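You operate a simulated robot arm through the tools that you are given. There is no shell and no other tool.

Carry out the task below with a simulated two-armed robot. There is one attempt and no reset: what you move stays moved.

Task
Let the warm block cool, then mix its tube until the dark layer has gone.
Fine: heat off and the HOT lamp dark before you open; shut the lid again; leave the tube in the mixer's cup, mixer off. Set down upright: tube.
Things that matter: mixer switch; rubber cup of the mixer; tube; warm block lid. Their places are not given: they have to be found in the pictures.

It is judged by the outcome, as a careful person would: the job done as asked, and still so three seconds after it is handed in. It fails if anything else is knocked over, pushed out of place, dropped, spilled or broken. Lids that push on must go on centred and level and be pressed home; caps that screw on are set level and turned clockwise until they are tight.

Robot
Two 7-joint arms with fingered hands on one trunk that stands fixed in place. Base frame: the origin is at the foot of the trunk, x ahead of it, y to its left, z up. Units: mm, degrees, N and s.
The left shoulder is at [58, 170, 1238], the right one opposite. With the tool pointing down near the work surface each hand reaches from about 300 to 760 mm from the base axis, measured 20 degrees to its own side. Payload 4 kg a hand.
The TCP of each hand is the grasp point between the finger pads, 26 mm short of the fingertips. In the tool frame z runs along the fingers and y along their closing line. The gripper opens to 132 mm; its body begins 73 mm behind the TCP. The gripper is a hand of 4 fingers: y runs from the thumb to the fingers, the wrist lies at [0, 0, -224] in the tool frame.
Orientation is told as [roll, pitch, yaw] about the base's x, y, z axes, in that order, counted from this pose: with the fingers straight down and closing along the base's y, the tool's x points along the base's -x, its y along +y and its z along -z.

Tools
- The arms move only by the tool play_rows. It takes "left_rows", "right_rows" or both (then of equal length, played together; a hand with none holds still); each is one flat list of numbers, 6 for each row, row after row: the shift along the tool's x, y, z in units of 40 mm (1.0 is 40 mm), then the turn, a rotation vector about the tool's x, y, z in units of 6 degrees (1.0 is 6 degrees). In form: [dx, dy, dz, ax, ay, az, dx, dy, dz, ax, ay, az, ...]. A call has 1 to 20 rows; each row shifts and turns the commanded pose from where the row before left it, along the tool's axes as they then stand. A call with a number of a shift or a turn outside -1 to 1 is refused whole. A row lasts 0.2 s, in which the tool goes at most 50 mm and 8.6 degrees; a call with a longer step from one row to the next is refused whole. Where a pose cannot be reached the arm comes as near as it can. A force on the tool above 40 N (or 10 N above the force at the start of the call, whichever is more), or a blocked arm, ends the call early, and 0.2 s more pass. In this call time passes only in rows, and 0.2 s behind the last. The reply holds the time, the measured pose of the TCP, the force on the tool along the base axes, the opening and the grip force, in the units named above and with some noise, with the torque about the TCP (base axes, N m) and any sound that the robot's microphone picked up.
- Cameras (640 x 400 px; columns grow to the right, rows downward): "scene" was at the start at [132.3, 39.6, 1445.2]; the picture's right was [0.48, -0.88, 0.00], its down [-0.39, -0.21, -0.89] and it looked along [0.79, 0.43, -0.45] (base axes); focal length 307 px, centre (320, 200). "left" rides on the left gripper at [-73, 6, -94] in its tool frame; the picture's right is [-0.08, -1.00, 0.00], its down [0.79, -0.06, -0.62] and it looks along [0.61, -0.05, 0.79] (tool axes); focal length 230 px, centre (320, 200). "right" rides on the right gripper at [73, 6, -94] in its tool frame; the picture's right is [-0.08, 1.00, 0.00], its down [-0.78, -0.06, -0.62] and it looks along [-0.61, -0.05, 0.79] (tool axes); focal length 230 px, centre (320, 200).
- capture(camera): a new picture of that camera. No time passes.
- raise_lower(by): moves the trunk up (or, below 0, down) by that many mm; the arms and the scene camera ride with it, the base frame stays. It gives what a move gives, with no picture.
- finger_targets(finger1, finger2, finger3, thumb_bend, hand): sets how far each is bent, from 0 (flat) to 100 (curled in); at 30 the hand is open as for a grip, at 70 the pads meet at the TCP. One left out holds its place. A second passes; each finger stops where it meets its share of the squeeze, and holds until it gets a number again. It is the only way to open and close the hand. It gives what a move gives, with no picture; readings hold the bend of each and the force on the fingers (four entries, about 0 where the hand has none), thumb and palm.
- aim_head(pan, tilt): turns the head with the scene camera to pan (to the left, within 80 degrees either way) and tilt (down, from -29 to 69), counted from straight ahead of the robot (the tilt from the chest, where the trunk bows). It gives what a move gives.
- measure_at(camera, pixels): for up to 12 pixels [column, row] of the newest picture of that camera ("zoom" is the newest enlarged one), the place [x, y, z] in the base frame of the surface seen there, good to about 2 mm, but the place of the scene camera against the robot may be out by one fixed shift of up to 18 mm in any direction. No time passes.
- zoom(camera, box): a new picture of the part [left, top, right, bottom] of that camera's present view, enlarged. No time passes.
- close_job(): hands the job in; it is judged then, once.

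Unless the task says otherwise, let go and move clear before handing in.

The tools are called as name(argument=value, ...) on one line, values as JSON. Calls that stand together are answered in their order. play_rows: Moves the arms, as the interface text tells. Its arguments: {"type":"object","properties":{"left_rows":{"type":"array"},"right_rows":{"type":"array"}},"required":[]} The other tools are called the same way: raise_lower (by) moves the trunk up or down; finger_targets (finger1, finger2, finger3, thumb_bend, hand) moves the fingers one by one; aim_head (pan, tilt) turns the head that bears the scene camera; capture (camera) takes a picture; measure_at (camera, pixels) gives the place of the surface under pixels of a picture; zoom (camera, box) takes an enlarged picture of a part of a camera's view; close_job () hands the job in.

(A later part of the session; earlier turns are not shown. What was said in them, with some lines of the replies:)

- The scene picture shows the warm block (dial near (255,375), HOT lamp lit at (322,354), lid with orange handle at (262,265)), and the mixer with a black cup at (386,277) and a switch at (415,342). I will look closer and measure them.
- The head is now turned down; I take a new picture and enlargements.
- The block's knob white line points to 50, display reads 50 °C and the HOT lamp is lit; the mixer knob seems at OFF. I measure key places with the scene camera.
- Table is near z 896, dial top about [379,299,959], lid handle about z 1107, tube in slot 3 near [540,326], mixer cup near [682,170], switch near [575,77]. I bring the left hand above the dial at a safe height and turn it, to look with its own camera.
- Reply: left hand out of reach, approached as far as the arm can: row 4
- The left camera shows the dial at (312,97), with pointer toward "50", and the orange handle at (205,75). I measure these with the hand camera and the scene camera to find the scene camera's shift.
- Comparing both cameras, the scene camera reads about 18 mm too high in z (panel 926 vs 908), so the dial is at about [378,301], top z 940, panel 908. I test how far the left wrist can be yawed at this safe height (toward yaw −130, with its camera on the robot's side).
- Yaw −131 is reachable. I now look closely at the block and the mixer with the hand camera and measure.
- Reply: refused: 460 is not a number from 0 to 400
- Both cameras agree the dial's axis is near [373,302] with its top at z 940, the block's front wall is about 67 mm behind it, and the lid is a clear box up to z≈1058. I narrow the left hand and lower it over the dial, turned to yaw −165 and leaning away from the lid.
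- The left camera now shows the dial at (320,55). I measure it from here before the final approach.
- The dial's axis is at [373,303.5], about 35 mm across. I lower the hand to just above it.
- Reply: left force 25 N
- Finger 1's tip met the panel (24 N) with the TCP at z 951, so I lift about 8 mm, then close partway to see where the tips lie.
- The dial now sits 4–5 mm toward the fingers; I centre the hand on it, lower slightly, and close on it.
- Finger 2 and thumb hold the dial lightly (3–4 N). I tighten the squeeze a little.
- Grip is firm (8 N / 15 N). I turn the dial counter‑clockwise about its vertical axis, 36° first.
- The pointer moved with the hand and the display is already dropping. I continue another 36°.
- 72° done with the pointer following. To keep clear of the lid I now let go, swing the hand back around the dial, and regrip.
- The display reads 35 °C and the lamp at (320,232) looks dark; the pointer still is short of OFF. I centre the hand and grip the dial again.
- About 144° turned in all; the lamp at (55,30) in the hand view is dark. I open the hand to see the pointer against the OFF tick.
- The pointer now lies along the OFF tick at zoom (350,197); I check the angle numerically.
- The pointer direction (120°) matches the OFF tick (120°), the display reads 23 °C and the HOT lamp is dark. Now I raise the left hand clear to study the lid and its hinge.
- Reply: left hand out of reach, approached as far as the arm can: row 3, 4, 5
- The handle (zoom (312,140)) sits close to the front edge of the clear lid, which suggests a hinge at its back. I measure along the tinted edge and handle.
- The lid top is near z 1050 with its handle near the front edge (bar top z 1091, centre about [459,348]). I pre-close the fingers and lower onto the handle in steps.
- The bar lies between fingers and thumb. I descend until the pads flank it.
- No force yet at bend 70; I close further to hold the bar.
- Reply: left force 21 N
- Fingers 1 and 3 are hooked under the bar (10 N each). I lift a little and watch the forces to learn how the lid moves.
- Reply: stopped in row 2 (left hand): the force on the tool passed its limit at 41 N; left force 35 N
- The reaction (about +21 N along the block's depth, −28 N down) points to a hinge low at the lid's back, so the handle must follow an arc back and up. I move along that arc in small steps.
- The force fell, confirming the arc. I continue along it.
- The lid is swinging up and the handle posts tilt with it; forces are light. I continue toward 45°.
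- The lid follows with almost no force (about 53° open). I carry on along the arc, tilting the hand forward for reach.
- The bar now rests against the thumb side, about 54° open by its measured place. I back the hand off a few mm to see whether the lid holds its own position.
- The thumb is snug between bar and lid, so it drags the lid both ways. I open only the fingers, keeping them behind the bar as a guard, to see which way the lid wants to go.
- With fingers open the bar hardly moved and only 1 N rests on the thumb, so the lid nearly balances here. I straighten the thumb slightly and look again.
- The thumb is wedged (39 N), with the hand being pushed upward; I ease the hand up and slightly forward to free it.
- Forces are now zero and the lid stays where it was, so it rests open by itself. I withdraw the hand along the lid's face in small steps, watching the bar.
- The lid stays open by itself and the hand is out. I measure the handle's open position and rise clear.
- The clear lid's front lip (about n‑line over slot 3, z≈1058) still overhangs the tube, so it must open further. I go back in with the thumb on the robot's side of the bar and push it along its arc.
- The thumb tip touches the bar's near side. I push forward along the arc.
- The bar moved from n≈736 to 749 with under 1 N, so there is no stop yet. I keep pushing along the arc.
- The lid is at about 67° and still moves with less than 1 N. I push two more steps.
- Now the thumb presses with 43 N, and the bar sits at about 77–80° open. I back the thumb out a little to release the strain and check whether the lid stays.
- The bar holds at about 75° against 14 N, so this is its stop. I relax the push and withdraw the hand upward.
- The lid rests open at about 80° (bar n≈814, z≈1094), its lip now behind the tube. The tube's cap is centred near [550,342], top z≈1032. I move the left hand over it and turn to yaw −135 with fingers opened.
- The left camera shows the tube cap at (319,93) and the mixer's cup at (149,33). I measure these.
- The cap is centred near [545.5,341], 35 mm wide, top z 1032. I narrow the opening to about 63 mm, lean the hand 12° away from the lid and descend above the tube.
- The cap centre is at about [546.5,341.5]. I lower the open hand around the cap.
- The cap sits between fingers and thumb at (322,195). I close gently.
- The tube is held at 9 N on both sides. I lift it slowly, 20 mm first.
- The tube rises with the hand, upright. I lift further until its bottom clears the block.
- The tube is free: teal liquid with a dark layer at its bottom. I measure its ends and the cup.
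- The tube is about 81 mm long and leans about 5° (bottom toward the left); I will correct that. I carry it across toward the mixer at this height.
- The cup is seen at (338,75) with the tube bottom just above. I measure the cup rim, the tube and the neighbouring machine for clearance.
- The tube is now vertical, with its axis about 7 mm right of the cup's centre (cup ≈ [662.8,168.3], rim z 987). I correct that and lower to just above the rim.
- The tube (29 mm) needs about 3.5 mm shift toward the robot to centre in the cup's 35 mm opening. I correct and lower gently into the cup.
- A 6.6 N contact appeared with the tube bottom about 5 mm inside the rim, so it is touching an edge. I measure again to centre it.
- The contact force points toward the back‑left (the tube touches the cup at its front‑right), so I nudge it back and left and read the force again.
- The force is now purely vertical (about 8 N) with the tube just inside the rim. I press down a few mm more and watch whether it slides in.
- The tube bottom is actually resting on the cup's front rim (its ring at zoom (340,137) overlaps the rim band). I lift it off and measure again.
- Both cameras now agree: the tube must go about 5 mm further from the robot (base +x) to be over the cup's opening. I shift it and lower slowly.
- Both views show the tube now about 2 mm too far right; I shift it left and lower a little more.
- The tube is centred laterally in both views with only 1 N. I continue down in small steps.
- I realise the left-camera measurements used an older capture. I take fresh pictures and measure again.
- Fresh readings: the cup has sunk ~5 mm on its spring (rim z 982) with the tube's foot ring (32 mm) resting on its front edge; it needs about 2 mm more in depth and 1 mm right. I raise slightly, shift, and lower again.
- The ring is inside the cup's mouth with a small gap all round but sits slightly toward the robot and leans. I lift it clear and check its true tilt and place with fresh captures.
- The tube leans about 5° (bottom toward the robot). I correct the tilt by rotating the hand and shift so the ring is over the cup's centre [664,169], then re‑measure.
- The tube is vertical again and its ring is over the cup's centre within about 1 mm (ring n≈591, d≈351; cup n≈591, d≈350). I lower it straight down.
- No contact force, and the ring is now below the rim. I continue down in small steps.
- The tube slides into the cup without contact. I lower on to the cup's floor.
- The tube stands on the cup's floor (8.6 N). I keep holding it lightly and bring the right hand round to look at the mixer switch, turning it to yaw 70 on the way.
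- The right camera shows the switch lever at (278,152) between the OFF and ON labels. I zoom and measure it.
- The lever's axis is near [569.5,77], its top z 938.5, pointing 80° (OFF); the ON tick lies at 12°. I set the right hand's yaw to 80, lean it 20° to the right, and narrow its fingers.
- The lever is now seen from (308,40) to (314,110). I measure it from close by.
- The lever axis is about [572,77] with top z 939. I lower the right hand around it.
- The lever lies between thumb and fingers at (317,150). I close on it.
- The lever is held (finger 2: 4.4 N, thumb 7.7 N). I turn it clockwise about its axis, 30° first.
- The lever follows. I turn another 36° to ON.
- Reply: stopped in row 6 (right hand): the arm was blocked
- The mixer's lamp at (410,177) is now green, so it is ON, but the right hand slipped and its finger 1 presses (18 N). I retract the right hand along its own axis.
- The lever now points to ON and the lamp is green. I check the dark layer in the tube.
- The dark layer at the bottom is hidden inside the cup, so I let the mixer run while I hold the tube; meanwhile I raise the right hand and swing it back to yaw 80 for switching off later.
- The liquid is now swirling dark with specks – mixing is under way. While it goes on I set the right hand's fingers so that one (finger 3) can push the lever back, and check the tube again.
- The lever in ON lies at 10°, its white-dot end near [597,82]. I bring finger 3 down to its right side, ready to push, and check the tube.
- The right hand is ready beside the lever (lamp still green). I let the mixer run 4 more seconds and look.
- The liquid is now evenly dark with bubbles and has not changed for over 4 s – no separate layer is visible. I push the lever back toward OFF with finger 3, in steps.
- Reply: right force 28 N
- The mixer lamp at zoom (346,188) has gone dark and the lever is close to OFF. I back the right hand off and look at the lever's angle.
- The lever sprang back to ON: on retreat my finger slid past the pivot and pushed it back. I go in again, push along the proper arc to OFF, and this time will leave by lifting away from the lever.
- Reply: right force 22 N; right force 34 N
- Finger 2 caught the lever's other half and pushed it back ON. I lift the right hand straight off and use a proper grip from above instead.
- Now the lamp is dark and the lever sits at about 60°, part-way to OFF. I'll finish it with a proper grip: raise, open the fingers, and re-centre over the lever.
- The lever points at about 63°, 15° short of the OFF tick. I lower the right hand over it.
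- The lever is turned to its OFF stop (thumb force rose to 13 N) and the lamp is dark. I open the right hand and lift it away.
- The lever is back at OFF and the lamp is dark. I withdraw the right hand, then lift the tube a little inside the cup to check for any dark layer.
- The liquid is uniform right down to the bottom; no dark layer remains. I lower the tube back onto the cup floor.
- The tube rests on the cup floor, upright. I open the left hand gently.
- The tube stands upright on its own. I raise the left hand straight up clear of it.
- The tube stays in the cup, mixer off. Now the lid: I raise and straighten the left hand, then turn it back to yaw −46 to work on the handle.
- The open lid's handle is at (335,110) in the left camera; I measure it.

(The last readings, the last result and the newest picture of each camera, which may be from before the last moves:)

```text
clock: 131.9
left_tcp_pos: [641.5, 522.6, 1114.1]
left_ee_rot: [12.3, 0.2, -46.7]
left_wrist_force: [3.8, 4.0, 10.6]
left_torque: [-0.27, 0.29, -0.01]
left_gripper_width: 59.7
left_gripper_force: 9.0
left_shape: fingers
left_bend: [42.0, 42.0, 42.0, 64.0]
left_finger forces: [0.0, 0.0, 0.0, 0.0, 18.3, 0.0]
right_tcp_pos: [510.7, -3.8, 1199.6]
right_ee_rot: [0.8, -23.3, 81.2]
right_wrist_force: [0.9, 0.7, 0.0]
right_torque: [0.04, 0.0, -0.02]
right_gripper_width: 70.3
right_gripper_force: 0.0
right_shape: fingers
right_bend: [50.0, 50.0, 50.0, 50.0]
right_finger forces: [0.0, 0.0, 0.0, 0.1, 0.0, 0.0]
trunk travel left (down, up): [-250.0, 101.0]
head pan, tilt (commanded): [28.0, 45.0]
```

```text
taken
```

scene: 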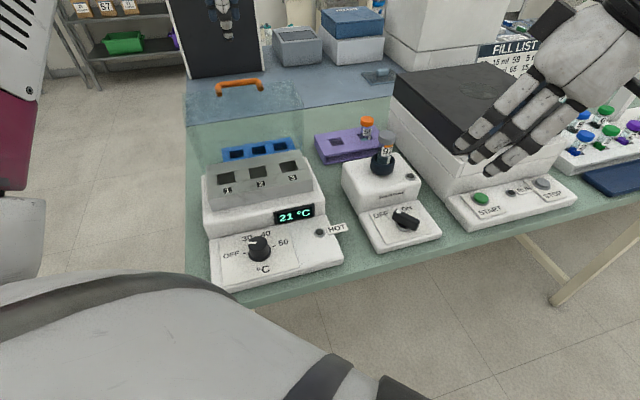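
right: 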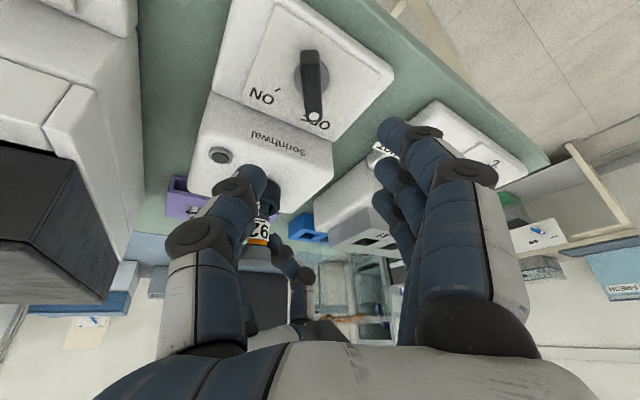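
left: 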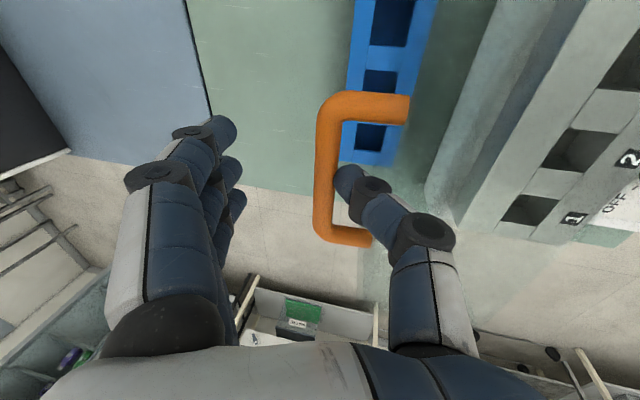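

The thumb presses on the lid's outer face (18 N). I draw it back toward the robot along the closing arc, in small steps.

play_rows(left_rows=[0, -0.267, -0.151, 0, 0, 0, 0, -0.298, -0.293, -0.5, 0, 0])

capture(camera="left")

measure_at(camera="left", pixels=[[325, 150], [322, 190], [330, 120], [375, 105], [395, 105]])

```text
clock: 132.5
left_tcp_pos: [622.9, 504.5, 1126.0]
left_ee_rot: [15.2, 0.3, -46.5]
left_wrist_force: [5.4, 1.4, 12.6]
left_torque: [-0.25, 0.22, 0.1]
left_gripper_width: 55.8
left_gripper_force: 7.7
left_shape: fingers
left_bend: [42.0, 42.0, 42.0, 65.0]
left_finger forces: [0.1, 0.1, 0.0, 0.0, 15.0, 0.0]
right_tcp_pos: [511.4, -5.2, 1198.8]
right_ee_rot: [0.9, -23.6, 81.1]
right_wrist_force: [0.2, -0.2, -0.5]
right_torque: [0.0, -0.01, -0.01]
right_gripper_width: 70.0
right_gripper_force: 0.2
right_shape: fingers
right_bend: [50.0, 50.0, 50.0, 50.0]
right_finger forces: [0.0, 0.0, 0.1, 0.1, 0.1, 0.1]
trunk travel left (down, up): [-250.0, 101.0]
head pan, tilt (commanded): [28.0, 45.0]
```

```text
taken
```

left: 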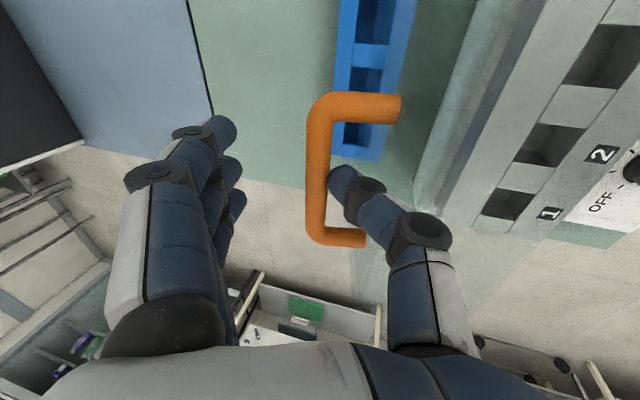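

```text
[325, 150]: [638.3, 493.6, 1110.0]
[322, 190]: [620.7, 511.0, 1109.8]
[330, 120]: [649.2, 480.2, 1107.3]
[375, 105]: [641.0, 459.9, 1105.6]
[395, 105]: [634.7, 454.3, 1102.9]
```

The lid follows (bar n≈800, about 79°). I continue two more steps, rotating the hand with it.

play_rows(left_rows=[0, -0.3125, -0.3115, -0.83, 0, 0, 0, -0.324, -0.293, -0.83, 0, 0])

capture(camera="left")

measure_at(camera="left", pixels=[[325, 150], [320, 190], [330, 120], [375, 105], [395, 105]])

```text
clock: 133.1
left_tcp_pos: [599.6, 484.2, 1141.2]
left_ee_rot: [25.2, 0.4, -46.7]
left_wrist_force: [5.5, -1.6, 14.1]
left_torque: [-0.31, 0.19, 0.13]
left_gripper_width: 56.4
left_gripper_force: 8.5
left_shape: fingers
left_bend: [42.0, 42.0, 42.0, 65.0]
left_finger forces: [0.0, 0.0, 0.0, 0.0, 16.3, 0.0]
right_tcp_pos: [511.5, -4.0, 1200.0]
right_ee_rot: [0.9, -23.5, 81.1]
right_wrist_force: [-0.7, 0.9, 0.3]
right_torque: [0.01, -0.02, 0.0]
right_gripper_width: 70.0
right_gripper_force: 0.1
right_shape: fingers
right_bend: [50.0, 50.0, 50.0, 50.0]
right_finger forces: [0.0, 0.0, 0.1, 0.0, 0.0, 0.0]
trunk travel left (down, up): [-250.0, 101.0]
head pan, tilt (commanded): [28.0, 45.0]
```

```text
taken
```

left: 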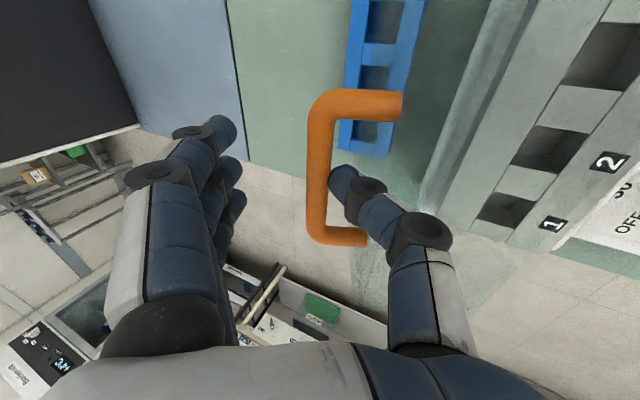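

```text
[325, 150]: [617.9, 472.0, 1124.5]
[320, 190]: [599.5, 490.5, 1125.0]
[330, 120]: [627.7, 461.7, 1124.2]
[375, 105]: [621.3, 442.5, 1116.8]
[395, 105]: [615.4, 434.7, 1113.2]
```

play_rows(left_rows=[0, -0.333, -0.304, -0.83, 0, 0, 0, -0.323, -0.296, -0.83, 0, 0, 0, -0.303, -0.291, -0.5, 0, 0])

capture(camera="left")

measure_at(camera="left", pixels=[[325, 150], [320, 190], [330, 120], [375, 105], [395, 105]])

capture(camera="scene")

```text
clock: 133.9
left_tcp_pos: [561.2, 448.0, 1149.2]
left_ee_rot: [37.9, 0.3, -46.4]
left_wrist_force: [0.9, 0.3, 5.2]
left_torque: [-0.12, 0.12, 0.02]
left_gripper_width: 61.1
left_gripper_force: 2.7
left_shape: fingers
left_bend: [42.0, 42.0, 42.0, 63.0]
left_finger forces: [0.0, 0.1, 0.1, 0.1, 4.7, 0.0]
right_tcp_pos: [509.7, -4.0, 1198.2]
right_ee_rot: [0.9, -23.5, 81.1]
right_wrist_force: [-0.3, -0.4, -0.3]
right_torque: [0.01, -0.05, -0.01]
right_gripper_width: 70.0
right_gripper_force: 0.2
right_shape: fingers
right_bend: [50.0, 50.0, 50.0, 50.0]
right_finger forces: [0.0, 0.0, 0.1, 0.0, 0.1, 0.0]
trunk travel left (down, up): [-250.0, 101.0]
head pan, tilt (commanded): [28.0, 45.0]
```

```text
taken
```

left: 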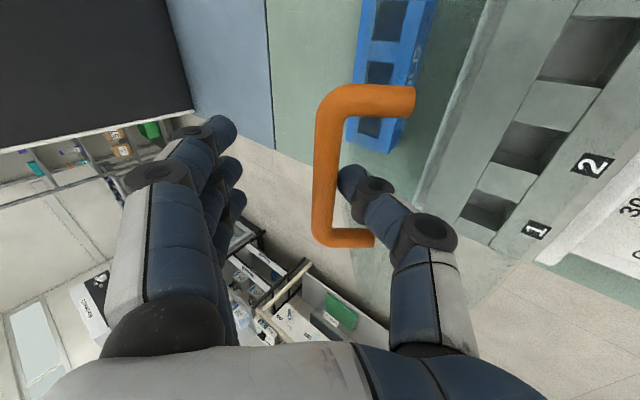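

```text
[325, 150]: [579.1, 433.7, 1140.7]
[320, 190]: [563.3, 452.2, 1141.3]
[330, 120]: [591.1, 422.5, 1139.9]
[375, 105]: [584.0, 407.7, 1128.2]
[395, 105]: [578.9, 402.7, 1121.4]
```

```text
taken
```

scene: 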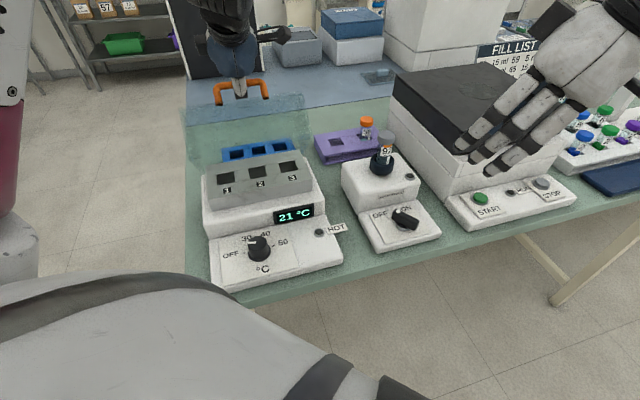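

The lid is at about 50° (bar n≈716, z≈1134), where it held by itself before. I slide the thumb out along the slot and check the lid stays.

play_rows(left_rows=[0, 0.03, -0.3, 0, 0, 0, 0, 0, -0.4, 0, 0, 0])

capture(camera="left")

measure_at(camera="left", pixels=[[330, 110], [325, 150], [335, 90], [370, 75], [390, 75]])

```text
clock: 134.5
left_tcp_pos: [550.1, 436.1, 1173.6]
left_ee_rot: [37.9, 0.2, -46.6]
left_wrist_force: [0.9, 0.7, -0.3]
left_torque: [-0.02, 0.01, 0.0]
left_gripper_width: 63.8
left_gripper_force: 0.2
left_shape: fingers
left_bend: [42.0, 42.0, 42.0, 62.0]
left_finger forces: [0.0, 0.1, 0.1, 0.1, 0.1, 0.1]
right_tcp_pos: [510.5, -2.6, 1198.6]
right_ee_rot: [0.9, -23.4, 81.1]
right_wrist_force: [0.5, 0.2, 0.0]
right_torque: [0.01, -0.01, 0.03]
right_gripper_width: 69.9
right_gripper_force: 0.1
right_shape: fingers
right_bend: [50.0, 50.0, 50.0, 50.0]
right_finger forces: [0.0, 0.0, 0.0, 0.0, 0.0, 0.0]
trunk travel left (down, up): [-250.0, 101.0]
head pan, tilt (commanded): [28.0, 45.0]
```

```text
taken
```

left: 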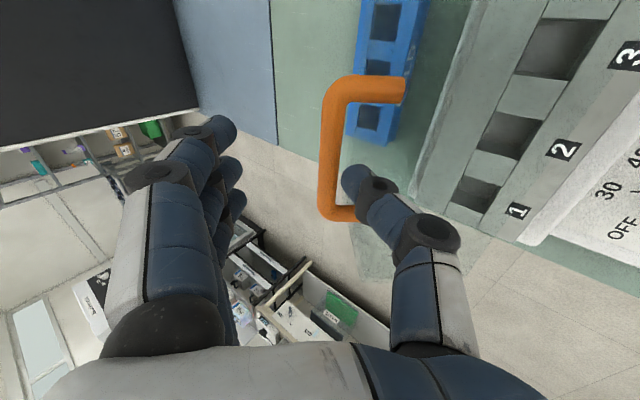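

```text
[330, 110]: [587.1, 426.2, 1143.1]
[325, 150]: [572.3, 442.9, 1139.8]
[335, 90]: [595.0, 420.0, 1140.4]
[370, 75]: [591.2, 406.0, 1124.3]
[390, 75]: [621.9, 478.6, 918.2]
```

The lid holds at 50°. I move the hand clear, straighten it to a 15° tilt, and come back down so thumb and fingers straddle the bar.

play_rows(left_rows=[0, 0, -1, 0, 0, 0, 0, 0, 0, 1, 0, 0, 0, 0, 0, 1, 0, 0, 0, 0, 0, 1, 0, 0, 0, 0, 0, 0.83, 0, 0, 0, 0.405, 0.225, 0, 0, 0, 0, 0.405, 0.225, 0, 0, 0])

capture(camera="left")

measure_at(camera="left", pixels=[[330, 130], [328, 160], [335, 100]])

```text
clock: 136.1
left_tcp_pos: [558.2, 445.2, 1195.8]
left_ee_rot: [14.8, 0.3, -46.7]
left_wrist_force: [0.0, 0.0, -0.5]
left_torque: [-0.02, -0.04, 0.0]
left_gripper_width: 64.2
left_gripper_force: 0.2
left_shape: fingers
left_bend: [42.0, 42.0, 42.0, 62.0]
left_finger forces: [0.1, 0.0, 0.0, 0.0, 0.0, 0.0]
right_tcp_pos: [511.9, -1.7, 1200.0]
right_ee_rot: [1.1, -23.4, 81.0]
right_wrist_force: [0.5, -0.2, 0.0]
right_torque: [0.0, -0.01, 0.01]
right_gripper_width: 70.1
right_gripper_force: 0.0
right_shape: fingers
right_bend: [50.0, 50.0, 50.0, 50.0]
right_finger forces: [0.0, 0.0, 0.0, 0.1, 0.0, 0.0]
trunk travel left (down, up): [-250.0, 101.0]
head pan, tilt (commanded): [28.0, 45.0]
```

```text
taken
```

left: 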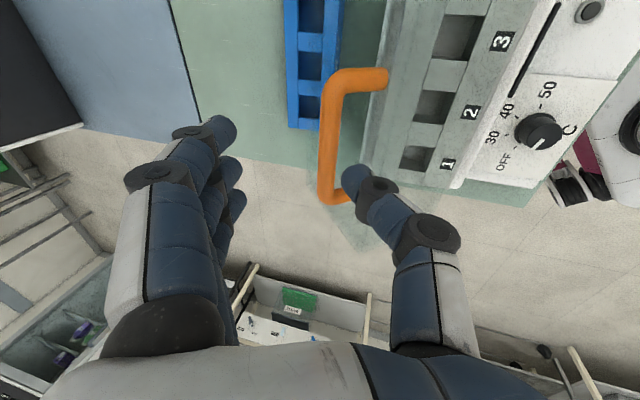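

```text
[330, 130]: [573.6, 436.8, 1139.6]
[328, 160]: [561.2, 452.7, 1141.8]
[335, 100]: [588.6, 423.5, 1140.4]
```

play_rows(left_rows=[0, 0, 0.48, 0, 0, 0, 0, 0, 0.48, 0, 0, 0])

capture(camera="left")

```text
clock: 136.7
left_tcp_pos: [564.5, 451.3, 1157.6]
left_ee_rot: [15.0, 0.4, -46.7]
left_wrist_force: [0.7, 0.1, 0.2]
left_torque: [0.01, -0.01, -0.03]
left_gripper_width: 64.1
left_gripper_force: 0.1
left_shape: fingers
left_bend: [42.0, 42.0, 42.0, 62.0]
left_finger forces: [0.1, 0.0, 0.1, 0.0, 0.0, 0.0]
right_tcp_pos: [510.9, -3.1, 1198.7]
right_ee_rot: [0.9, -23.3, 81.2]
right_wrist_force: [-1.1, 0.5, -0.1]
right_torque: [0.03, -0.02, -0.01]
right_gripper_width: 70.0
right_gripper_force: 0.0
right_shape: fingers
right_bend: [50.0, 50.0, 50.0, 50.0]
right_finger forces: [0.0, 0.0, 0.0, 0.1, 0.1, 0.0]
trunk travel left (down, up): [-250.0, 101.0]
head pan, tilt (commanded): [28.0, 45.0]
```

```text
taken
```

left: 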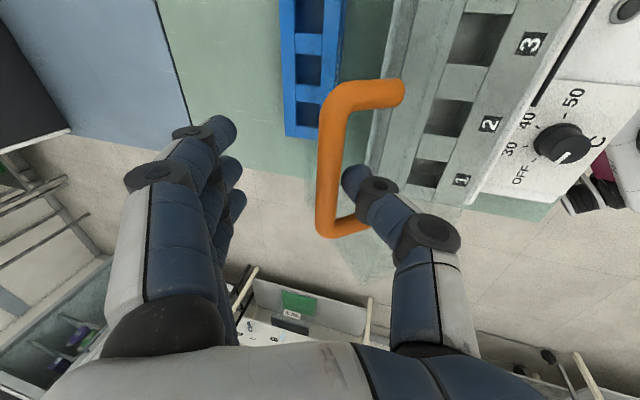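

play_rows(left_rows=[0, 0, 0.4, 0, 0, 0])

finger_targets(hand="left", finger1=66, finger2=66, finger3=66)

capture(camera="left")

```text
clock: 137.1
left_tcp_pos: [568.0, 454.1, 1142.1]
left_ee_rot: [14.9, 0.2, -46.6]
left_wrist_force: [0.6, -0.7, -1.2]
left_torque: [0.03, -0.01, 0.03]
left_gripper_width: 63.9
left_gripper_force: 0.0
left_shape: fingers
left_bend: [42.0, 42.0, 42.0, 62.0]
left_finger forces: [0.0, 0.1, 0.0, 0.1, 0.0, 0.1]
right_tcp_pos: [511.6, -4.0, 1198.7]
right_ee_rot: [1.0, -23.4, 81.1]
right_wrist_force: [0.7, 0.9, -0.3]
right_torque: [0.0, -0.02, -0.02]
right_gripper_width: 69.9
right_gripper_force: 0.0
right_shape: fingers
right_bend: [50.0, 50.0, 50.0, 50.0]
right_finger forces: [0.1, 0.1, 0.1, 0.0, 0.0, 0.0]
trunk travel left (down, up): [-250.0, 101.0]
head pan, tilt (commanded): [28.0, 45.0]
```

```text
clock: 138.1
left_tcp_pos: [569.5, 453.9, 1143.4]
left_ee_rot: [15.0, 0.3, -46.7]
left_wrist_force: [-0.2, 0.4, 0.3]
left_torque: [-0.01, 0.01, -0.02]
left_gripper_width: 28.1
left_gripper_force: 0.0
left_shape: fingers
left_bend: [66.0, 66.0, 66.0, 62.0]
left_finger forces: [0.1, 0.1, 0.0, 0.1, 0.0, 0.1]
right_tcp_pos: [511.5, -2.7, 1199.3]
right_ee_rot: [1.0, -23.3, 81.1]
right_wrist_force: [-0.3, 0.4, 0.7]
right_torque: [0.01, 0.01, 0.0]
right_gripper_width: 70.0
right_gripper_force: 0.1
right_shape: fingers
right_bend: [50.0, 50.0, 50.0, 50.0]
right_finger forces: [0.1, 0.1, 0.1, 0.0, 0.0, 0.0]
trunk travel left (down, up): [-250.0, 101.0]
head pan, tilt (commanded): [28.0, 45.0]
```

```text
taken
```

left: 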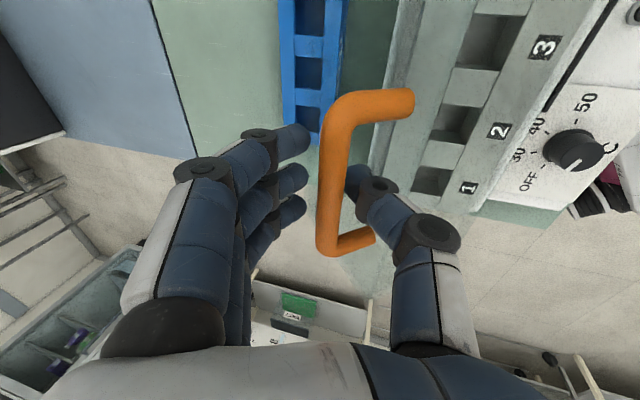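

The bar is bracketed by fingers and thumb. I centre the hand on it and close lightly so it can pivot in the grip.

play_rows(left_rows=[0, -0.145, 0.05, 0, 0, 0])

finger_targets(hand="left", finger1=72, finger2=72, finger3=72, thumb_bend=66)

capture(camera="left")

```text
clock: 138.5
left_tcp_pos: [564.9, 452.3, 1141.5]
left_ee_rot: [14.9, 0.3, -46.6]
left_wrist_force: [0.2, 0.8, 0.0]
left_torque: [-0.04, 0.01, 0.01]
left_gripper_width: 27.7
left_gripper_force: 0.5
left_shape: fingers
left_bend: [66.0, 66.0, 66.0, 62.0]
left_finger forces: [0.1, 0.0, 0.0, 0.0, 0.8, 0.1]
right_tcp_pos: [511.3, -2.5, 1197.9]
right_ee_rot: [0.9, -23.4, 81.1]
right_wrist_force: [0.6, 0.0, -0.4]
right_torque: [0.0, 0.0, -0.01]
right_gripper_width: 70.0
right_gripper_force: 0.0
right_shape: fingers
right_bend: [50.0, 50.0, 50.0, 50.0]
right_finger forces: [0.0, 0.1, 0.1, 0.0, 0.0, 0.1]
trunk travel left (down, up): [-250.0, 101.0]
head pan, tilt (commanded): [28.0, 45.0]
```

```text
clock: 139.5
left_tcp_pos: [564.9, 451.3, 1140.7]
left_ee_rot: [15.0, 0.3, -46.6]
left_wrist_force: [-0.3, 0.4, -0.8]
left_torque: [-0.02, 0.01, -0.03]
left_gripper_width: 16.3
left_gripper_force: 0.5
left_shape: fingers
left_bend: [72.0, 72.0, 72.0, 66.0]
left_finger forces: [0.3, 0.3, 0.0, 0.0, 0.0, 0.1]
right_tcp_pos: [511.6, -2.8, 1198.6]
right_ee_rot: [0.9, -23.4, 81.1]
right_wrist_force: [-0.1, 0.5, 0.8]
right_torque: [0.0, 0.03, 0.0]
right_gripper_width: 69.7
right_gripper_force: 0.1
right_shape: fingers
right_bend: [50.0, 50.0, 50.0, 50.0]
right_finger forces: [0.1, 0.0, 0.0, 0.0, 0.0, 0.0]
trunk travel left (down, up): [-250.0, 101.0]
head pan, tilt (commanded): [28.0, 45.0]
```

```text
taken
```

left: 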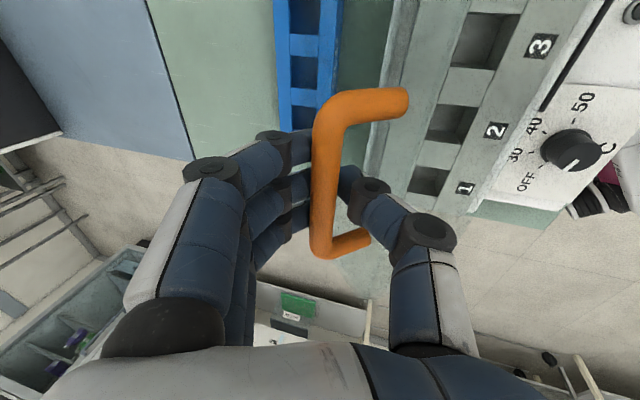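

measure_at(camera="left", pixels=[[323, 180], [326, 140], [322, 215], [370, 105], [395, 100]])

play_rows(left_rows=[0, -0.36, -0.18, 0.25, 0, 0, 0, -0.38, -0.1, 0.25, 0, 0])

capture(camera="left")

measure_at(camera="left", pixels=[[323, 180], [326, 140], [322, 215], [370, 105], [395, 100]])

```text
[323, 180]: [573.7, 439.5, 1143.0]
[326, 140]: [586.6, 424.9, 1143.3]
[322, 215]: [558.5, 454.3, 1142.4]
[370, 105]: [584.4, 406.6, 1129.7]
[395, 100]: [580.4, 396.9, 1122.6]
```

```text
clock: 140.1
left_tcp_pos: [542.0, 430.5, 1142.9]
left_ee_rot: [11.9, 0.3, -46.6]
left_wrist_force: [0.3, -0.4, -3.0]
left_torque: [0.02, -0.04, 0.02]
left_gripper_width: 16.6
left_gripper_force: 1.3
left_shape: fingers
left_bend: [72.0, 72.0, 72.0, 66.0]
left_finger forces: [0.9, 0.7, 0.4, 0.0, 0.3, 0.1]
right_tcp_pos: [511.9, -2.5, 1198.5]
right_ee_rot: [1.0, -23.4, 81.1]
right_wrist_force: [0.3, 0.2, 0.9]
right_torque: [0.01, -0.01, -0.01]
right_gripper_width: 70.0
right_gripper_force: 0.0
right_shape: fingers
right_bend: [50.0, 50.0, 50.0, 50.0]
right_finger forces: [0.0, 0.0, 0.1, 0.1, 0.0, 0.0]
trunk travel left (down, up): [-250.0, 101.0]
head pan, tilt (commanded): [28.0, 45.0]
```

```text
taken
```

left: 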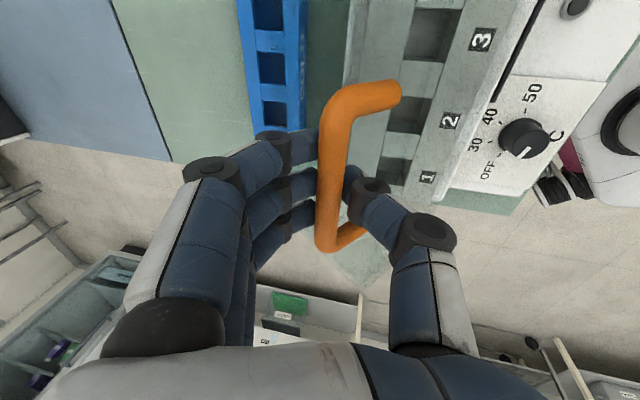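

```text
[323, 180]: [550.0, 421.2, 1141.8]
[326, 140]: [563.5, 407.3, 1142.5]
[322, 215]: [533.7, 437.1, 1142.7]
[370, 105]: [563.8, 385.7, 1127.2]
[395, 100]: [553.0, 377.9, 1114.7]
```

The lid is at about 41° and follows the hand. I continue down the arc in steps.

play_rows(left_rows=[0, -0.462, -0.088, 0.33, 0, 0, 0, -0.404, 0.018, 0.33, 0, 0, 0, -0.389, 0.059, 0.33, 0, 0])

capture(camera="left")

measure_at(camera="left", pixels=[[323, 180], [326, 140], [322, 215]])

```text
clock: 140.9
left_tcp_pos: [507.2, 394.3, 1135.4]
left_ee_rot: [5.9, 0.3, -46.5]
left_wrist_force: [2.4, 1.0, -7.4]
left_torque: [0.05, -0.01, 0.01]
left_gripper_width: 19.0
left_gripper_force: 3.3
left_shape: fingers
left_bend: [71.0, 71.0, 71.0, 65.0]
left_finger forces: [2.1, 1.8, 1.6, 0.0, 1.6, 0.1]
right_tcp_pos: [511.9, -1.5, 1197.8]
right_ee_rot: [0.9, -23.4, 81.1]
right_wrist_force: [1.3, -1.2, 0.4]
right_torque: [-0.02, 0.01, 0.01]
right_gripper_width: 70.0
right_gripper_force: 0.1
right_shape: fingers
right_bend: [50.0, 50.0, 50.0, 50.0]
right_finger forces: [0.0, 0.0, 0.0, 0.0, 0.0, 0.0]
trunk travel left (down, up): [-250.0, 101.0]
head pan, tilt (commanded): [28.0, 45.0]
```

```text
taken
```

left: 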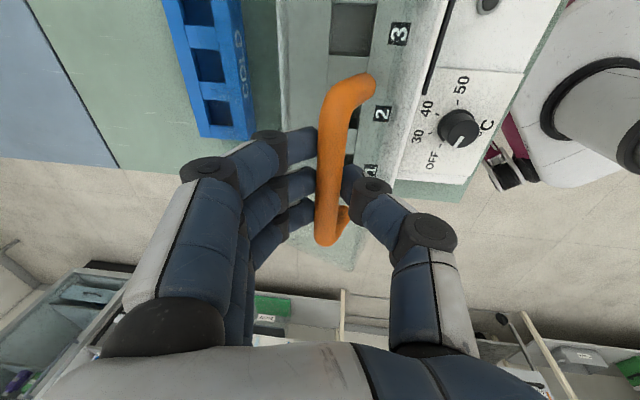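

```text
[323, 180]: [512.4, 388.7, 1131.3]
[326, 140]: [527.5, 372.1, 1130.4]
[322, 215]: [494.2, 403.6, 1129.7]
```

play_rows(left_rows=[0, -0.386, 0.11, 0.33, 0, 0, 0, -0.364, 0.155, 0.33, 0, 0, 0, -0.347, 0.2, 0.33, 0, 0])

capture(camera="left")

measure_at(camera="left", pixels=[[321, 180], [322, 140], [319, 215]])

capture(camera="scene")

```text
clock: 141.7
left_tcp_pos: [478.3, 367.2, 1114.0]
left_ee_rot: [0.0, 0.3, -46.6]
left_wrist_force: [5.5, -1.3, -5.9]
left_torque: [0.04, -0.11, 0.02]
left_gripper_width: 19.8
left_gripper_force: 3.6
left_shape: fingers
left_bend: [71.0, 71.0, 71.0, 65.0]
left_finger forces: [2.1, 1.9, 1.9, 0.0, 2.6, 0.1]
right_tcp_pos: [512.4, -1.9, 1198.5]
right_ee_rot: [1.0, -23.5, 81.1]
right_wrist_force: [1.2, 0.0, -0.2]
right_torque: [0.02, -0.01, 0.02]
right_gripper_width: 70.1
right_gripper_force: 0.1
right_shape: fingers
right_bend: [50.0, 50.0, 50.0, 50.0]
right_finger forces: [0.0, 0.0, 0.0, 0.0, 0.0, 0.1]
trunk travel left (down, up): [-250.0, 101.0]
head pan, tilt (commanded): [28.0, 45.0]
```

```text
taken
```

left: 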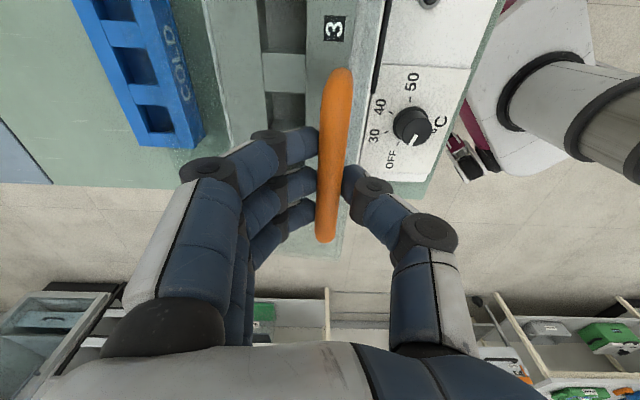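

```text
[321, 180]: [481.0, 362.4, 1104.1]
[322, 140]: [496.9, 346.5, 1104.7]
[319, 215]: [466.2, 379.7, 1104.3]
```

```text
taken
```

scene: 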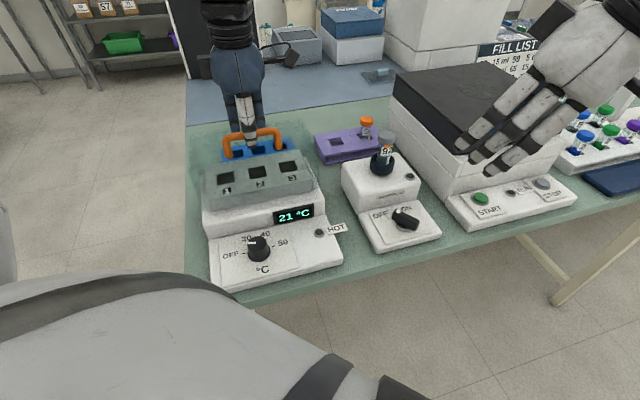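

play_rows(left_rows=[0, -0.3, 0.16, 0, 0, 0, 0, -0.28, 0.17, 0, 0, 0])

capture(camera="left")

measure_at(camera="left", pixels=[[321, 180], [322, 140], [319, 215]])

```text
clock: 142.3
left_tcp_pos: [460.7, 352.2, 1100.1]
left_ee_rot: [0.4, 0.3, -46.6]
left_wrist_force: [15.9, 9.2, 5.0]
left_torque: [0.18, -0.25, 0.03]
left_gripper_width: 22.1
left_gripper_force: 7.2
left_shape: fingers
left_bend: [70.0, 70.0, 71.0, 66.0]
left_finger forces: [5.0, 4.8, 4.7, 0.1, 0.1, 0.0]
right_tcp_pos: [511.8, -2.9, 1198.5]
right_ee_rot: [1.0, -23.4, 81.1]
right_wrist_force: [-0.2, 0.1, 0.0]
right_torque: [0.0, 0.03, -0.06]
right_gripper_width: 70.0
right_gripper_force: 0.1
right_shape: fingers
right_bend: [50.0, 50.0, 50.0, 50.0]
right_finger forces: [0.1, 0.1, 0.1, 0.1, 0.0, 0.1]
trunk travel left (down, up): [-250.0, 101.0]
head pan, tilt (commanded): [28.0, 45.0]
```

```text
taken
```

left: 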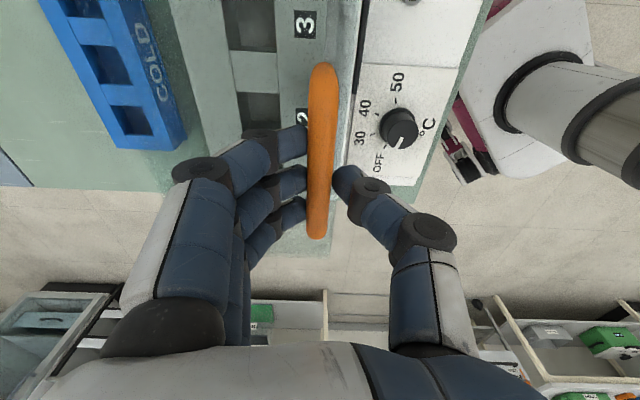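

```text
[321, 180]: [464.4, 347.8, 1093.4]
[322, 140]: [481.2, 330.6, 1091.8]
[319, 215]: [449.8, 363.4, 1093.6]
```

The bar is back at its original closed place (n≈574, top z≈1093 vs 1092 before) and now resists further motion – the lid is shut. I ease off and open the hand.

play_rows(left_rows=[0, 0.09, 0, 0, 0, 0])

finger_targets(hand="left", finger1=55, finger2=55, finger3=55, thumb_bend=55)

capture(camera="left")

measure_at(camera="left", pixels=[[318, 180], [318, 140], [318, 215], [318, 100]])

```text
clock: 142.7
left_tcp_pos: [462.4, 354.1, 1099.1]
left_ee_rot: [0.0, 0.3, -46.4]
left_wrist_force: [9.2, 5.5, 0.3]
left_torque: [0.1, -0.09, 0.02]
left_gripper_width: 21.2
left_gripper_force: 4.5
left_shape: fingers
left_bend: [70.0, 71.0, 71.0, 66.0]
left_finger forces: [3.3, 3.1, 2.9, 0.0, 0.0, 0.0]
right_tcp_pos: [512.4, -1.2, 1198.8]
right_ee_rot: [1.0, -23.4, 81.0]
right_wrist_force: [-0.1, -0.4, 0.1]
right_torque: [0.01, 0.02, -0.01]
right_gripper_width: 69.7
right_gripper_force: 0.0
right_shape: fingers
right_bend: [50.0, 50.0, 50.0, 50.0]
right_finger forces: [0.0, 0.0, 0.1, 0.0, 0.0, 0.0]
trunk travel left (down, up): [-250.0, 101.0]
head pan, tilt (commanded): [28.0, 45.0]
```

```text
clock: 143.7
left_tcp_pos: [459.9, 354.1, 1099.7]
left_ee_rot: [0.1, 0.4, -46.6]
left_wrist_force: [-0.4, 0.3, -0.3]
left_torque: [-0.02, 0.01, 0.02]
left_gripper_width: 54.0
left_gripper_force: 0.1
left_shape: fingers
left_bend: [55.0, 55.0, 55.0, 55.0]
left_finger forces: [0.0, 0.0, 0.0, 0.0, 0.0, 0.0]
right_tcp_pos: [511.9, -3.7, 1199.3]
right_ee_rot: [0.9, -23.4, 81.1]
right_wrist_force: [0.3, -0.5, 0.2]
right_torque: [0.0, 0.0, -0.04]
right_gripper_width: 69.9
right_gripper_force: 0.1
right_shape: fingers
right_bend: [50.0, 50.0, 50.0, 50.0]
right_finger forces: [0.1, 0.0, 0.0, 0.0, 0.0, 0.0]
trunk travel left (down, up): [-250.0, 101.0]
head pan, tilt (commanded): [28.0, 45.0]
```

```text
taken
```

left: 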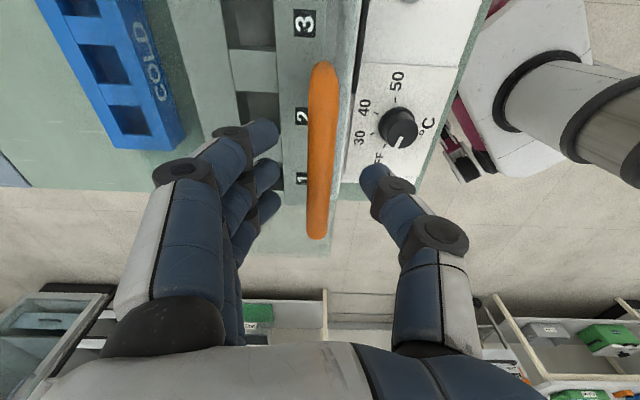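

```text
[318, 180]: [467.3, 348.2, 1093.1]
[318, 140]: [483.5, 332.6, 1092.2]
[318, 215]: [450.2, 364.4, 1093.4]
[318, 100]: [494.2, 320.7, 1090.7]
```

The handle reads within about 1–2 mm of its original place; to be sure, I lift off, close the fingers and press lightly down on the handle.

play_rows(left_rows=[0, 0, -0.6, 0, 0, 0, 0, 0, -0.9, 0, 0, 0])

finger_targets(hand="left", finger1=71, finger2=71, finger3=71, thumb_bend=71)

play_rows(left_rows=[0, -0.1, 0.5, 0, 0, 0, 0, 0, 0.2, 0, 0, 0])

capture(camera="left")

capture(camera="scene")

zoom(camera="scene", box=[180, 90, 340, 240])

```text
clock: 144.3
left_tcp_pos: [462.2, 352.6, 1159.5]
left_ee_rot: [0.1, 0.4, -46.7]
left_wrist_force: [-0.1, -0.1, 0.2]
left_torque: [-0.01, -0.02, 0.02]
left_gripper_width: 53.6
left_gripper_force: 0.0
left_shape: fingers
left_bend: [55.0, 55.0, 55.0, 55.0]
left_finger forces: [0.1, 0.0, 0.1, 0.0, 0.0, 0.1]
right_tcp_pos: [511.1, -2.5, 1200.0]
right_ee_rot: [0.9, -23.4, 81.1]
right_wrist_force: [-1.3, -0.7, 0.2]
right_torque: [0.01, 0.0, 0.0]
right_gripper_width: 69.9
right_gripper_force: 0.0
right_shape: fingers
right_bend: [50.0, 50.0, 50.0, 50.0]
right_finger forces: [0.1, 0.1, 0.0, 0.0, 0.0, 0.1]
trunk travel left (down, up): [-250.0, 101.0]
head pan, tilt (commanded): [28.0, 45.0]
```

```text
clock: 145.3
left_tcp_pos: [460.3, 353.0, 1158.4]
left_ee_rot: [0.2, 0.3, -46.6]
left_wrist_force: [0.6, 0.0, -0.4]
left_torque: [0.04, 0.04, 0.0]
left_gripper_width: 12.6
left_gripper_force: 0.0
left_shape: fingers
left_bend: [71.0, 71.0, 71.0, 71.0]
left_finger forces: [0.1, 0.0, 0.0, 0.0, 0.0, 0.0]
right_tcp_pos: [511.7, -3.7, 1198.6]
right_ee_rot: [0.9, -23.4, 81.0]
right_wrist_force: [0.1, 0.9, 0.4]
right_torque: [0.02, 0.01, 0.05]
right_gripper_width: 70.0
right_gripper_force: 0.0
right_shape: fingers
right_bend: [50.0, 50.0, 50.0, 50.0]
right_finger forces: [0.0, 0.1, 0.0, 0.1, 0.0, 0.0]
trunk travel left (down, up): [-250.0, 101.0]
head pan, tilt (commanded): [28.0, 45.0]
```

```text
clock: 145.9
left_tcp_pos: [457.6, 351.8, 1131.2]
left_ee_rot: [0.1, 0.4, -46.6]
left_wrist_force: [0.4, 0.1, -0.5]
left_torque: [0.04, 0.03, -0.01]
left_gripper_width: 12.7
left_gripper_force: 0.0
left_shape: fingers
left_bend: [71.0, 71.0, 71.0, 71.0]
left_finger forces: [0.0, 0.1, 0.0, 0.1, 0.0, 0.1]
right_tcp_pos: [512.6, -3.1, 1198.4]
right_ee_rot: [0.9, -23.4, 81.1]
right_wrist_force: [-0.5, -0.5, 0.1]
right_torque: [0.03, 0.04, -0.03]
right_gripper_width: 70.3
right_gripper_force: 0.1
right_shape: fingers
right_bend: [50.0, 50.0, 50.0, 50.0]
right_finger forces: [0.0, 0.1, 0.0, 0.0, 0.0, 0.0]
trunk travel left (down, up): [-250.0, 101.0]
head pan, tilt (commanded): [28.0, 45.0]
```

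```text
taken
```

left: 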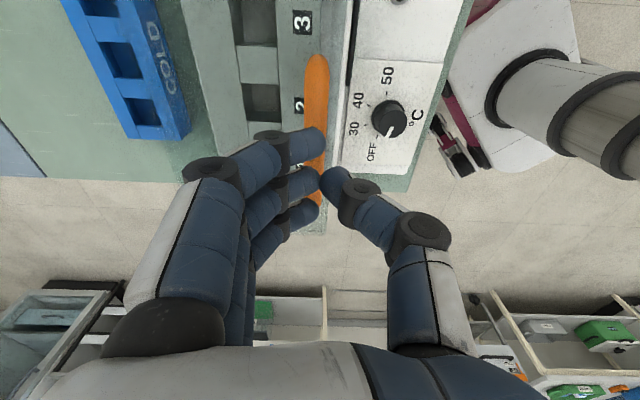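

```text
taken
```

scene: 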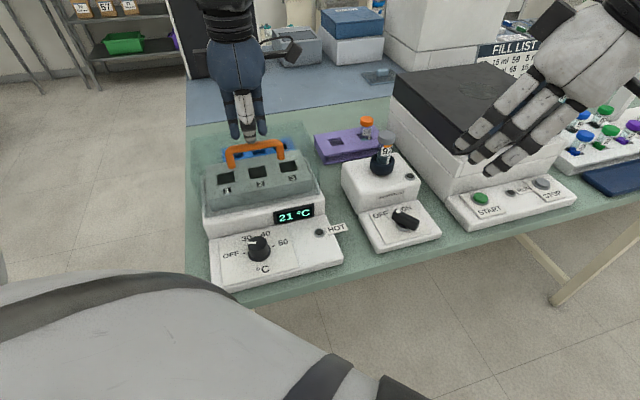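

```text
2.67 times, centred on (260, 165) of scene
```

zoom: 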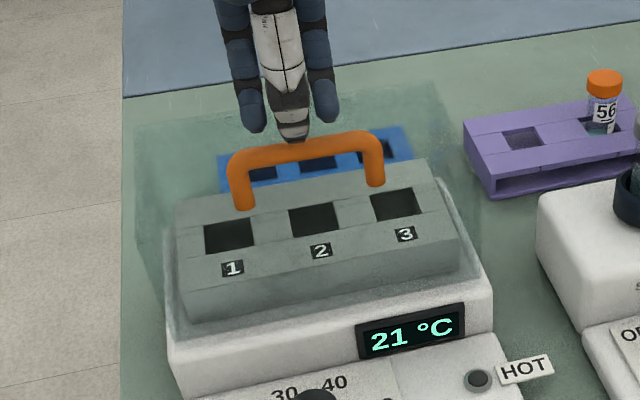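

The closed lid looks as at the start. I lower the closed fingertips to press gently on the handle.

play_rows(left_rows=[0, 0, 0.2, 0, 0, 0, 0, 0, 0.12, 0, 0, 0])

```text
clock: 146.5
left_tcp_pos: [458.7, 351.7, 1119.7]
left_ee_rot: [0.3, 0.2, -46.6]
left_wrist_force: [3.0, 2.9, 12.5]
left_torque: [0.09, -0.21, 0.05]
left_gripper_width: 12.4
left_gripper_force: 6.6
left_shape: fingers
left_bend: [72.0, 71.0, 71.0, 71.0]
left_finger forces: [5.7, 5.7, 2.1, 0.0, 0.1, 0.0]
right_tcp_pos: [510.6, -3.1, 1199.6]
right_ee_rot: [1.0, -23.4, 81.1]
right_wrist_force: [0.4, 0.2, 0.7]
right_torque: [0.01, 0.0, -0.01]
right_gripper_width: 70.3
right_gripper_force: 0.0
right_shape: fingers
right_bend: [50.0, 50.0, 50.0, 50.0]
right_finger forces: [0.0, 0.0, 0.1, 0.1, 0.1, 0.0]
trunk travel left (down, up): [-250.0, 101.0]
head pan, tilt (commanded): [28.0, 45.0]
```

The handle was pressed with about 12 N and did not give, so the lid is home. I raise the left hand clear and look everything over.

play_rows(left_rows=[0, 0, -0.5, 0, 0, 0, 0, 0, -0.9, 0, 0, 0, 0, 0, -0.9, 0, 0, 0, 0, 0, -0.5, 0, 0, 0])

capture(camera="left")

measure_at(camera="left", pixels=[[317, 90], [316, 60], [314, 145], [316, 110]])

capture(camera="scene")

zoom(camera="scene", box=[180, 100, 460, 300])

```text
clock: 147.5
left_tcp_pos: [457.3, 350.2, 1232.3]
left_ee_rot: [0.2, 0.2, -46.6]
left_wrist_force: [0.1, -0.5, -0.4]
left_torque: [0.0, 0.04, 0.0]
left_gripper_width: 12.7
left_gripper_force: 0.0
left_shape: fingers
left_bend: [71.0, 71.0, 71.0, 71.0]
left_finger forces: [0.0, 0.0, 0.0, 0.1, 0.0, 0.0]
right_tcp_pos: [511.4, -4.4, 1197.7]
right_ee_rot: [1.0, -23.4, 81.1]
right_wrist_force: [-0.4, -0.7, 0.3]
right_torque: [-0.01, 0.02, -0.01]
right_gripper_width: 70.3
right_gripper_force: 0.1
right_shape: fingers
right_bend: [50.0, 50.0, 50.0, 50.0]
right_finger forces: [0.0, 0.1, 0.0, 0.1, 0.0, 0.0]
trunk travel left (down, up): [-250.0, 101.0]
head pan, tilt (commanded): [28.0, 45.0]
```

```text
taken
```

left: 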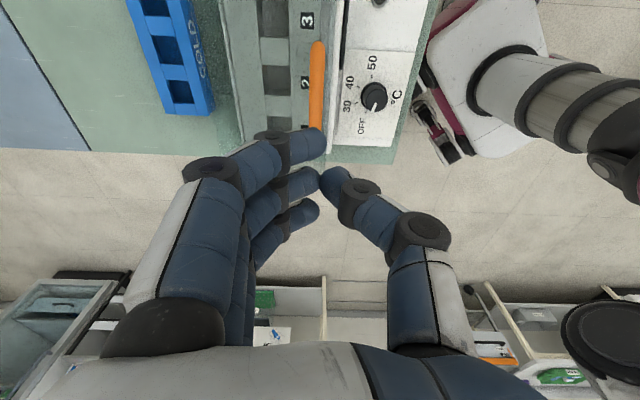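

```text
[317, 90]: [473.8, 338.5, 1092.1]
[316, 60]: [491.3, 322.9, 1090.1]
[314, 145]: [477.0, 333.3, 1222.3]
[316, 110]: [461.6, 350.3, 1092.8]
```

```text
taken
```

scene: 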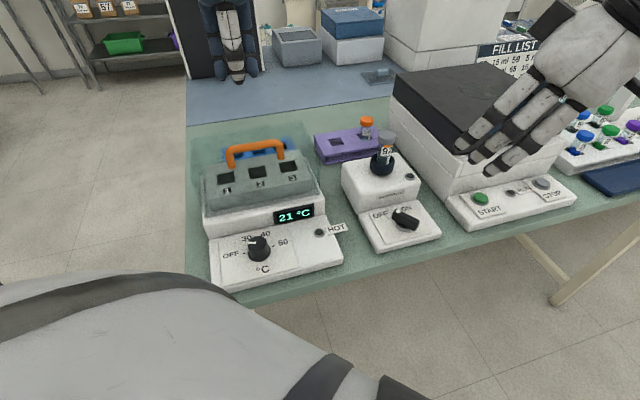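

```text
2.00 times, centred on (320, 200) of scene
```

zoom: 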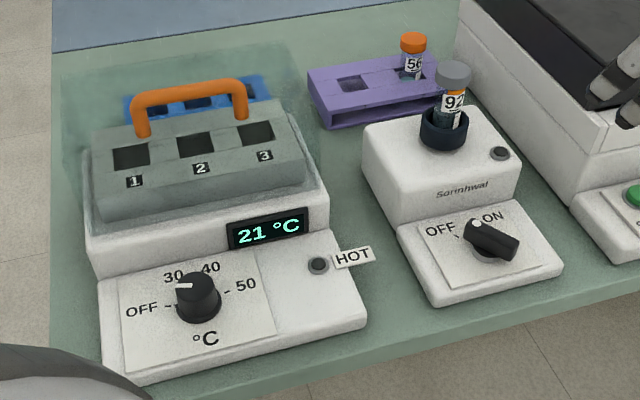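

zoom(camera="scene", box=[350, 110, 430, 240])

measure_at(camera="scene", pixels=[[387, 137], [387, 132], [384, 152], [385, 146], [382, 168], [382, 163]])

```text
3.08 times, centred on (390, 175) of scene
```

zoom: 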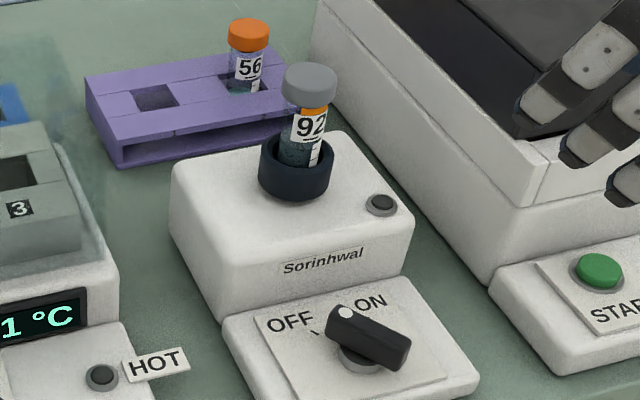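

```text
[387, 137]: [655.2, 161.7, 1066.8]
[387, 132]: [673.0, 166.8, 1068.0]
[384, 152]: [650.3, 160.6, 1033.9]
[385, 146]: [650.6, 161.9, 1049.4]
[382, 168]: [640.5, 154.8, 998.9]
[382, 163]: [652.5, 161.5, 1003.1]
```

All is in order: dial at OFF, HOT lamp dark (21 °C), lid shut, tube 92 upright in the cup with no dark layer, mixer lever at OFF and lamp dark. I move both hands a little further clear and do a last check.

play_rows(left_rows=[0, 0, -0.5, 0, 0, 0, 0, 0, -0.5, 0, 0, 0], right_rows=[0, 0, -0.8, 0, 0, 0, 0, 0, -0.8, 0, 0, 0])

capture(camera="scene")

zoom(camera="scene", box=[180, 100, 460, 300])

```text
clock: 148.1
left_tcp_pos: [458.4, 349.7, 1273.5]
left_ee_rot: [0.1, 0.4, -46.7]
left_wrist_force: [0.3, 0.6, 0.3]
left_torque: [0.03, 0.01, -0.02]
left_gripper_width: 12.5
left_gripper_force: 0.1
left_shape: fingers
left_bend: [71.0, 71.0, 71.0, 71.0]
left_finger forces: [0.0, 0.0, 0.0, 0.1, 0.1, 0.0]
right_tcp_pos: [510.0, -27.4, 1259.0]
right_ee_rot: [1.0, -23.5, 81.2]
right_wrist_force: [-0.1, 0.2, -0.7]
right_torque: [0.01, 0.02, -0.01]
right_gripper_width: 69.8
right_gripper_force: 0.1
right_shape: fingers
right_bend: [50.0, 50.0, 50.0, 50.0]
right_finger forces: [0.0, 0.0, 0.0, 0.0, 0.0, 0.0]
trunk travel left (down, up): [-250.0, 101.0]
head pan, tilt (commanded): [28.0, 45.0]
```

```text
taken
```

scene: 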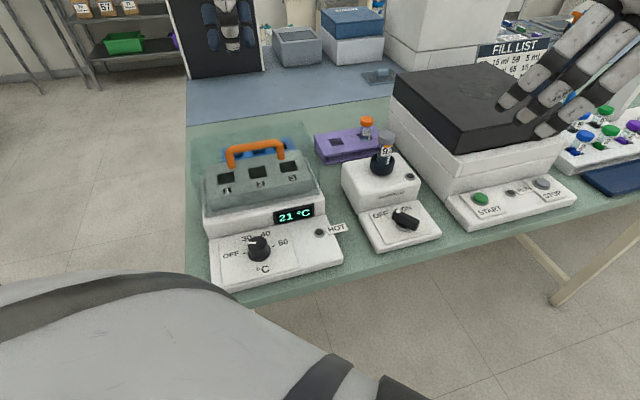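

```text
2.00 times, centred on (320, 200) of scene
```

zoom: 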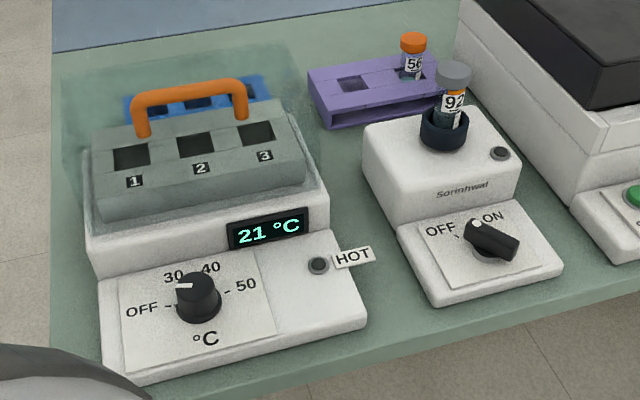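

The last picture shows the lid shut, the dial at OFF, the HOT lamp dark, tube 92 upright in the cup, the mixer off, and everything else in its place. I hand the job in.

close_job()

```text
The job is handed in.
```

The job is handed in. Tube 92 is mixed and standing upright in the mixer's cup, and the mixer is off.

- **Warm block:** I turned the heat to OFF and waited for the HOT lamp to go dark before opening. The display now reads 21 °C.
- **Lid:** It is shut again. I pressed the handle lightly, and it measures within about 2 mm of where it started.
- **Tube:** Before setting it back down, I lifted it a little in the cup. The liquid was even down to the bottom, with no dark layer left.
- **Mixer:** The switch is at OFF and its lamp is dark. My first tries at switching it off pushed the lever partway back to ON, so the mixer ran a few seconds longer than planned.

In the last pictures nothing else had been knocked over or moved, and both hands are clear of the table.
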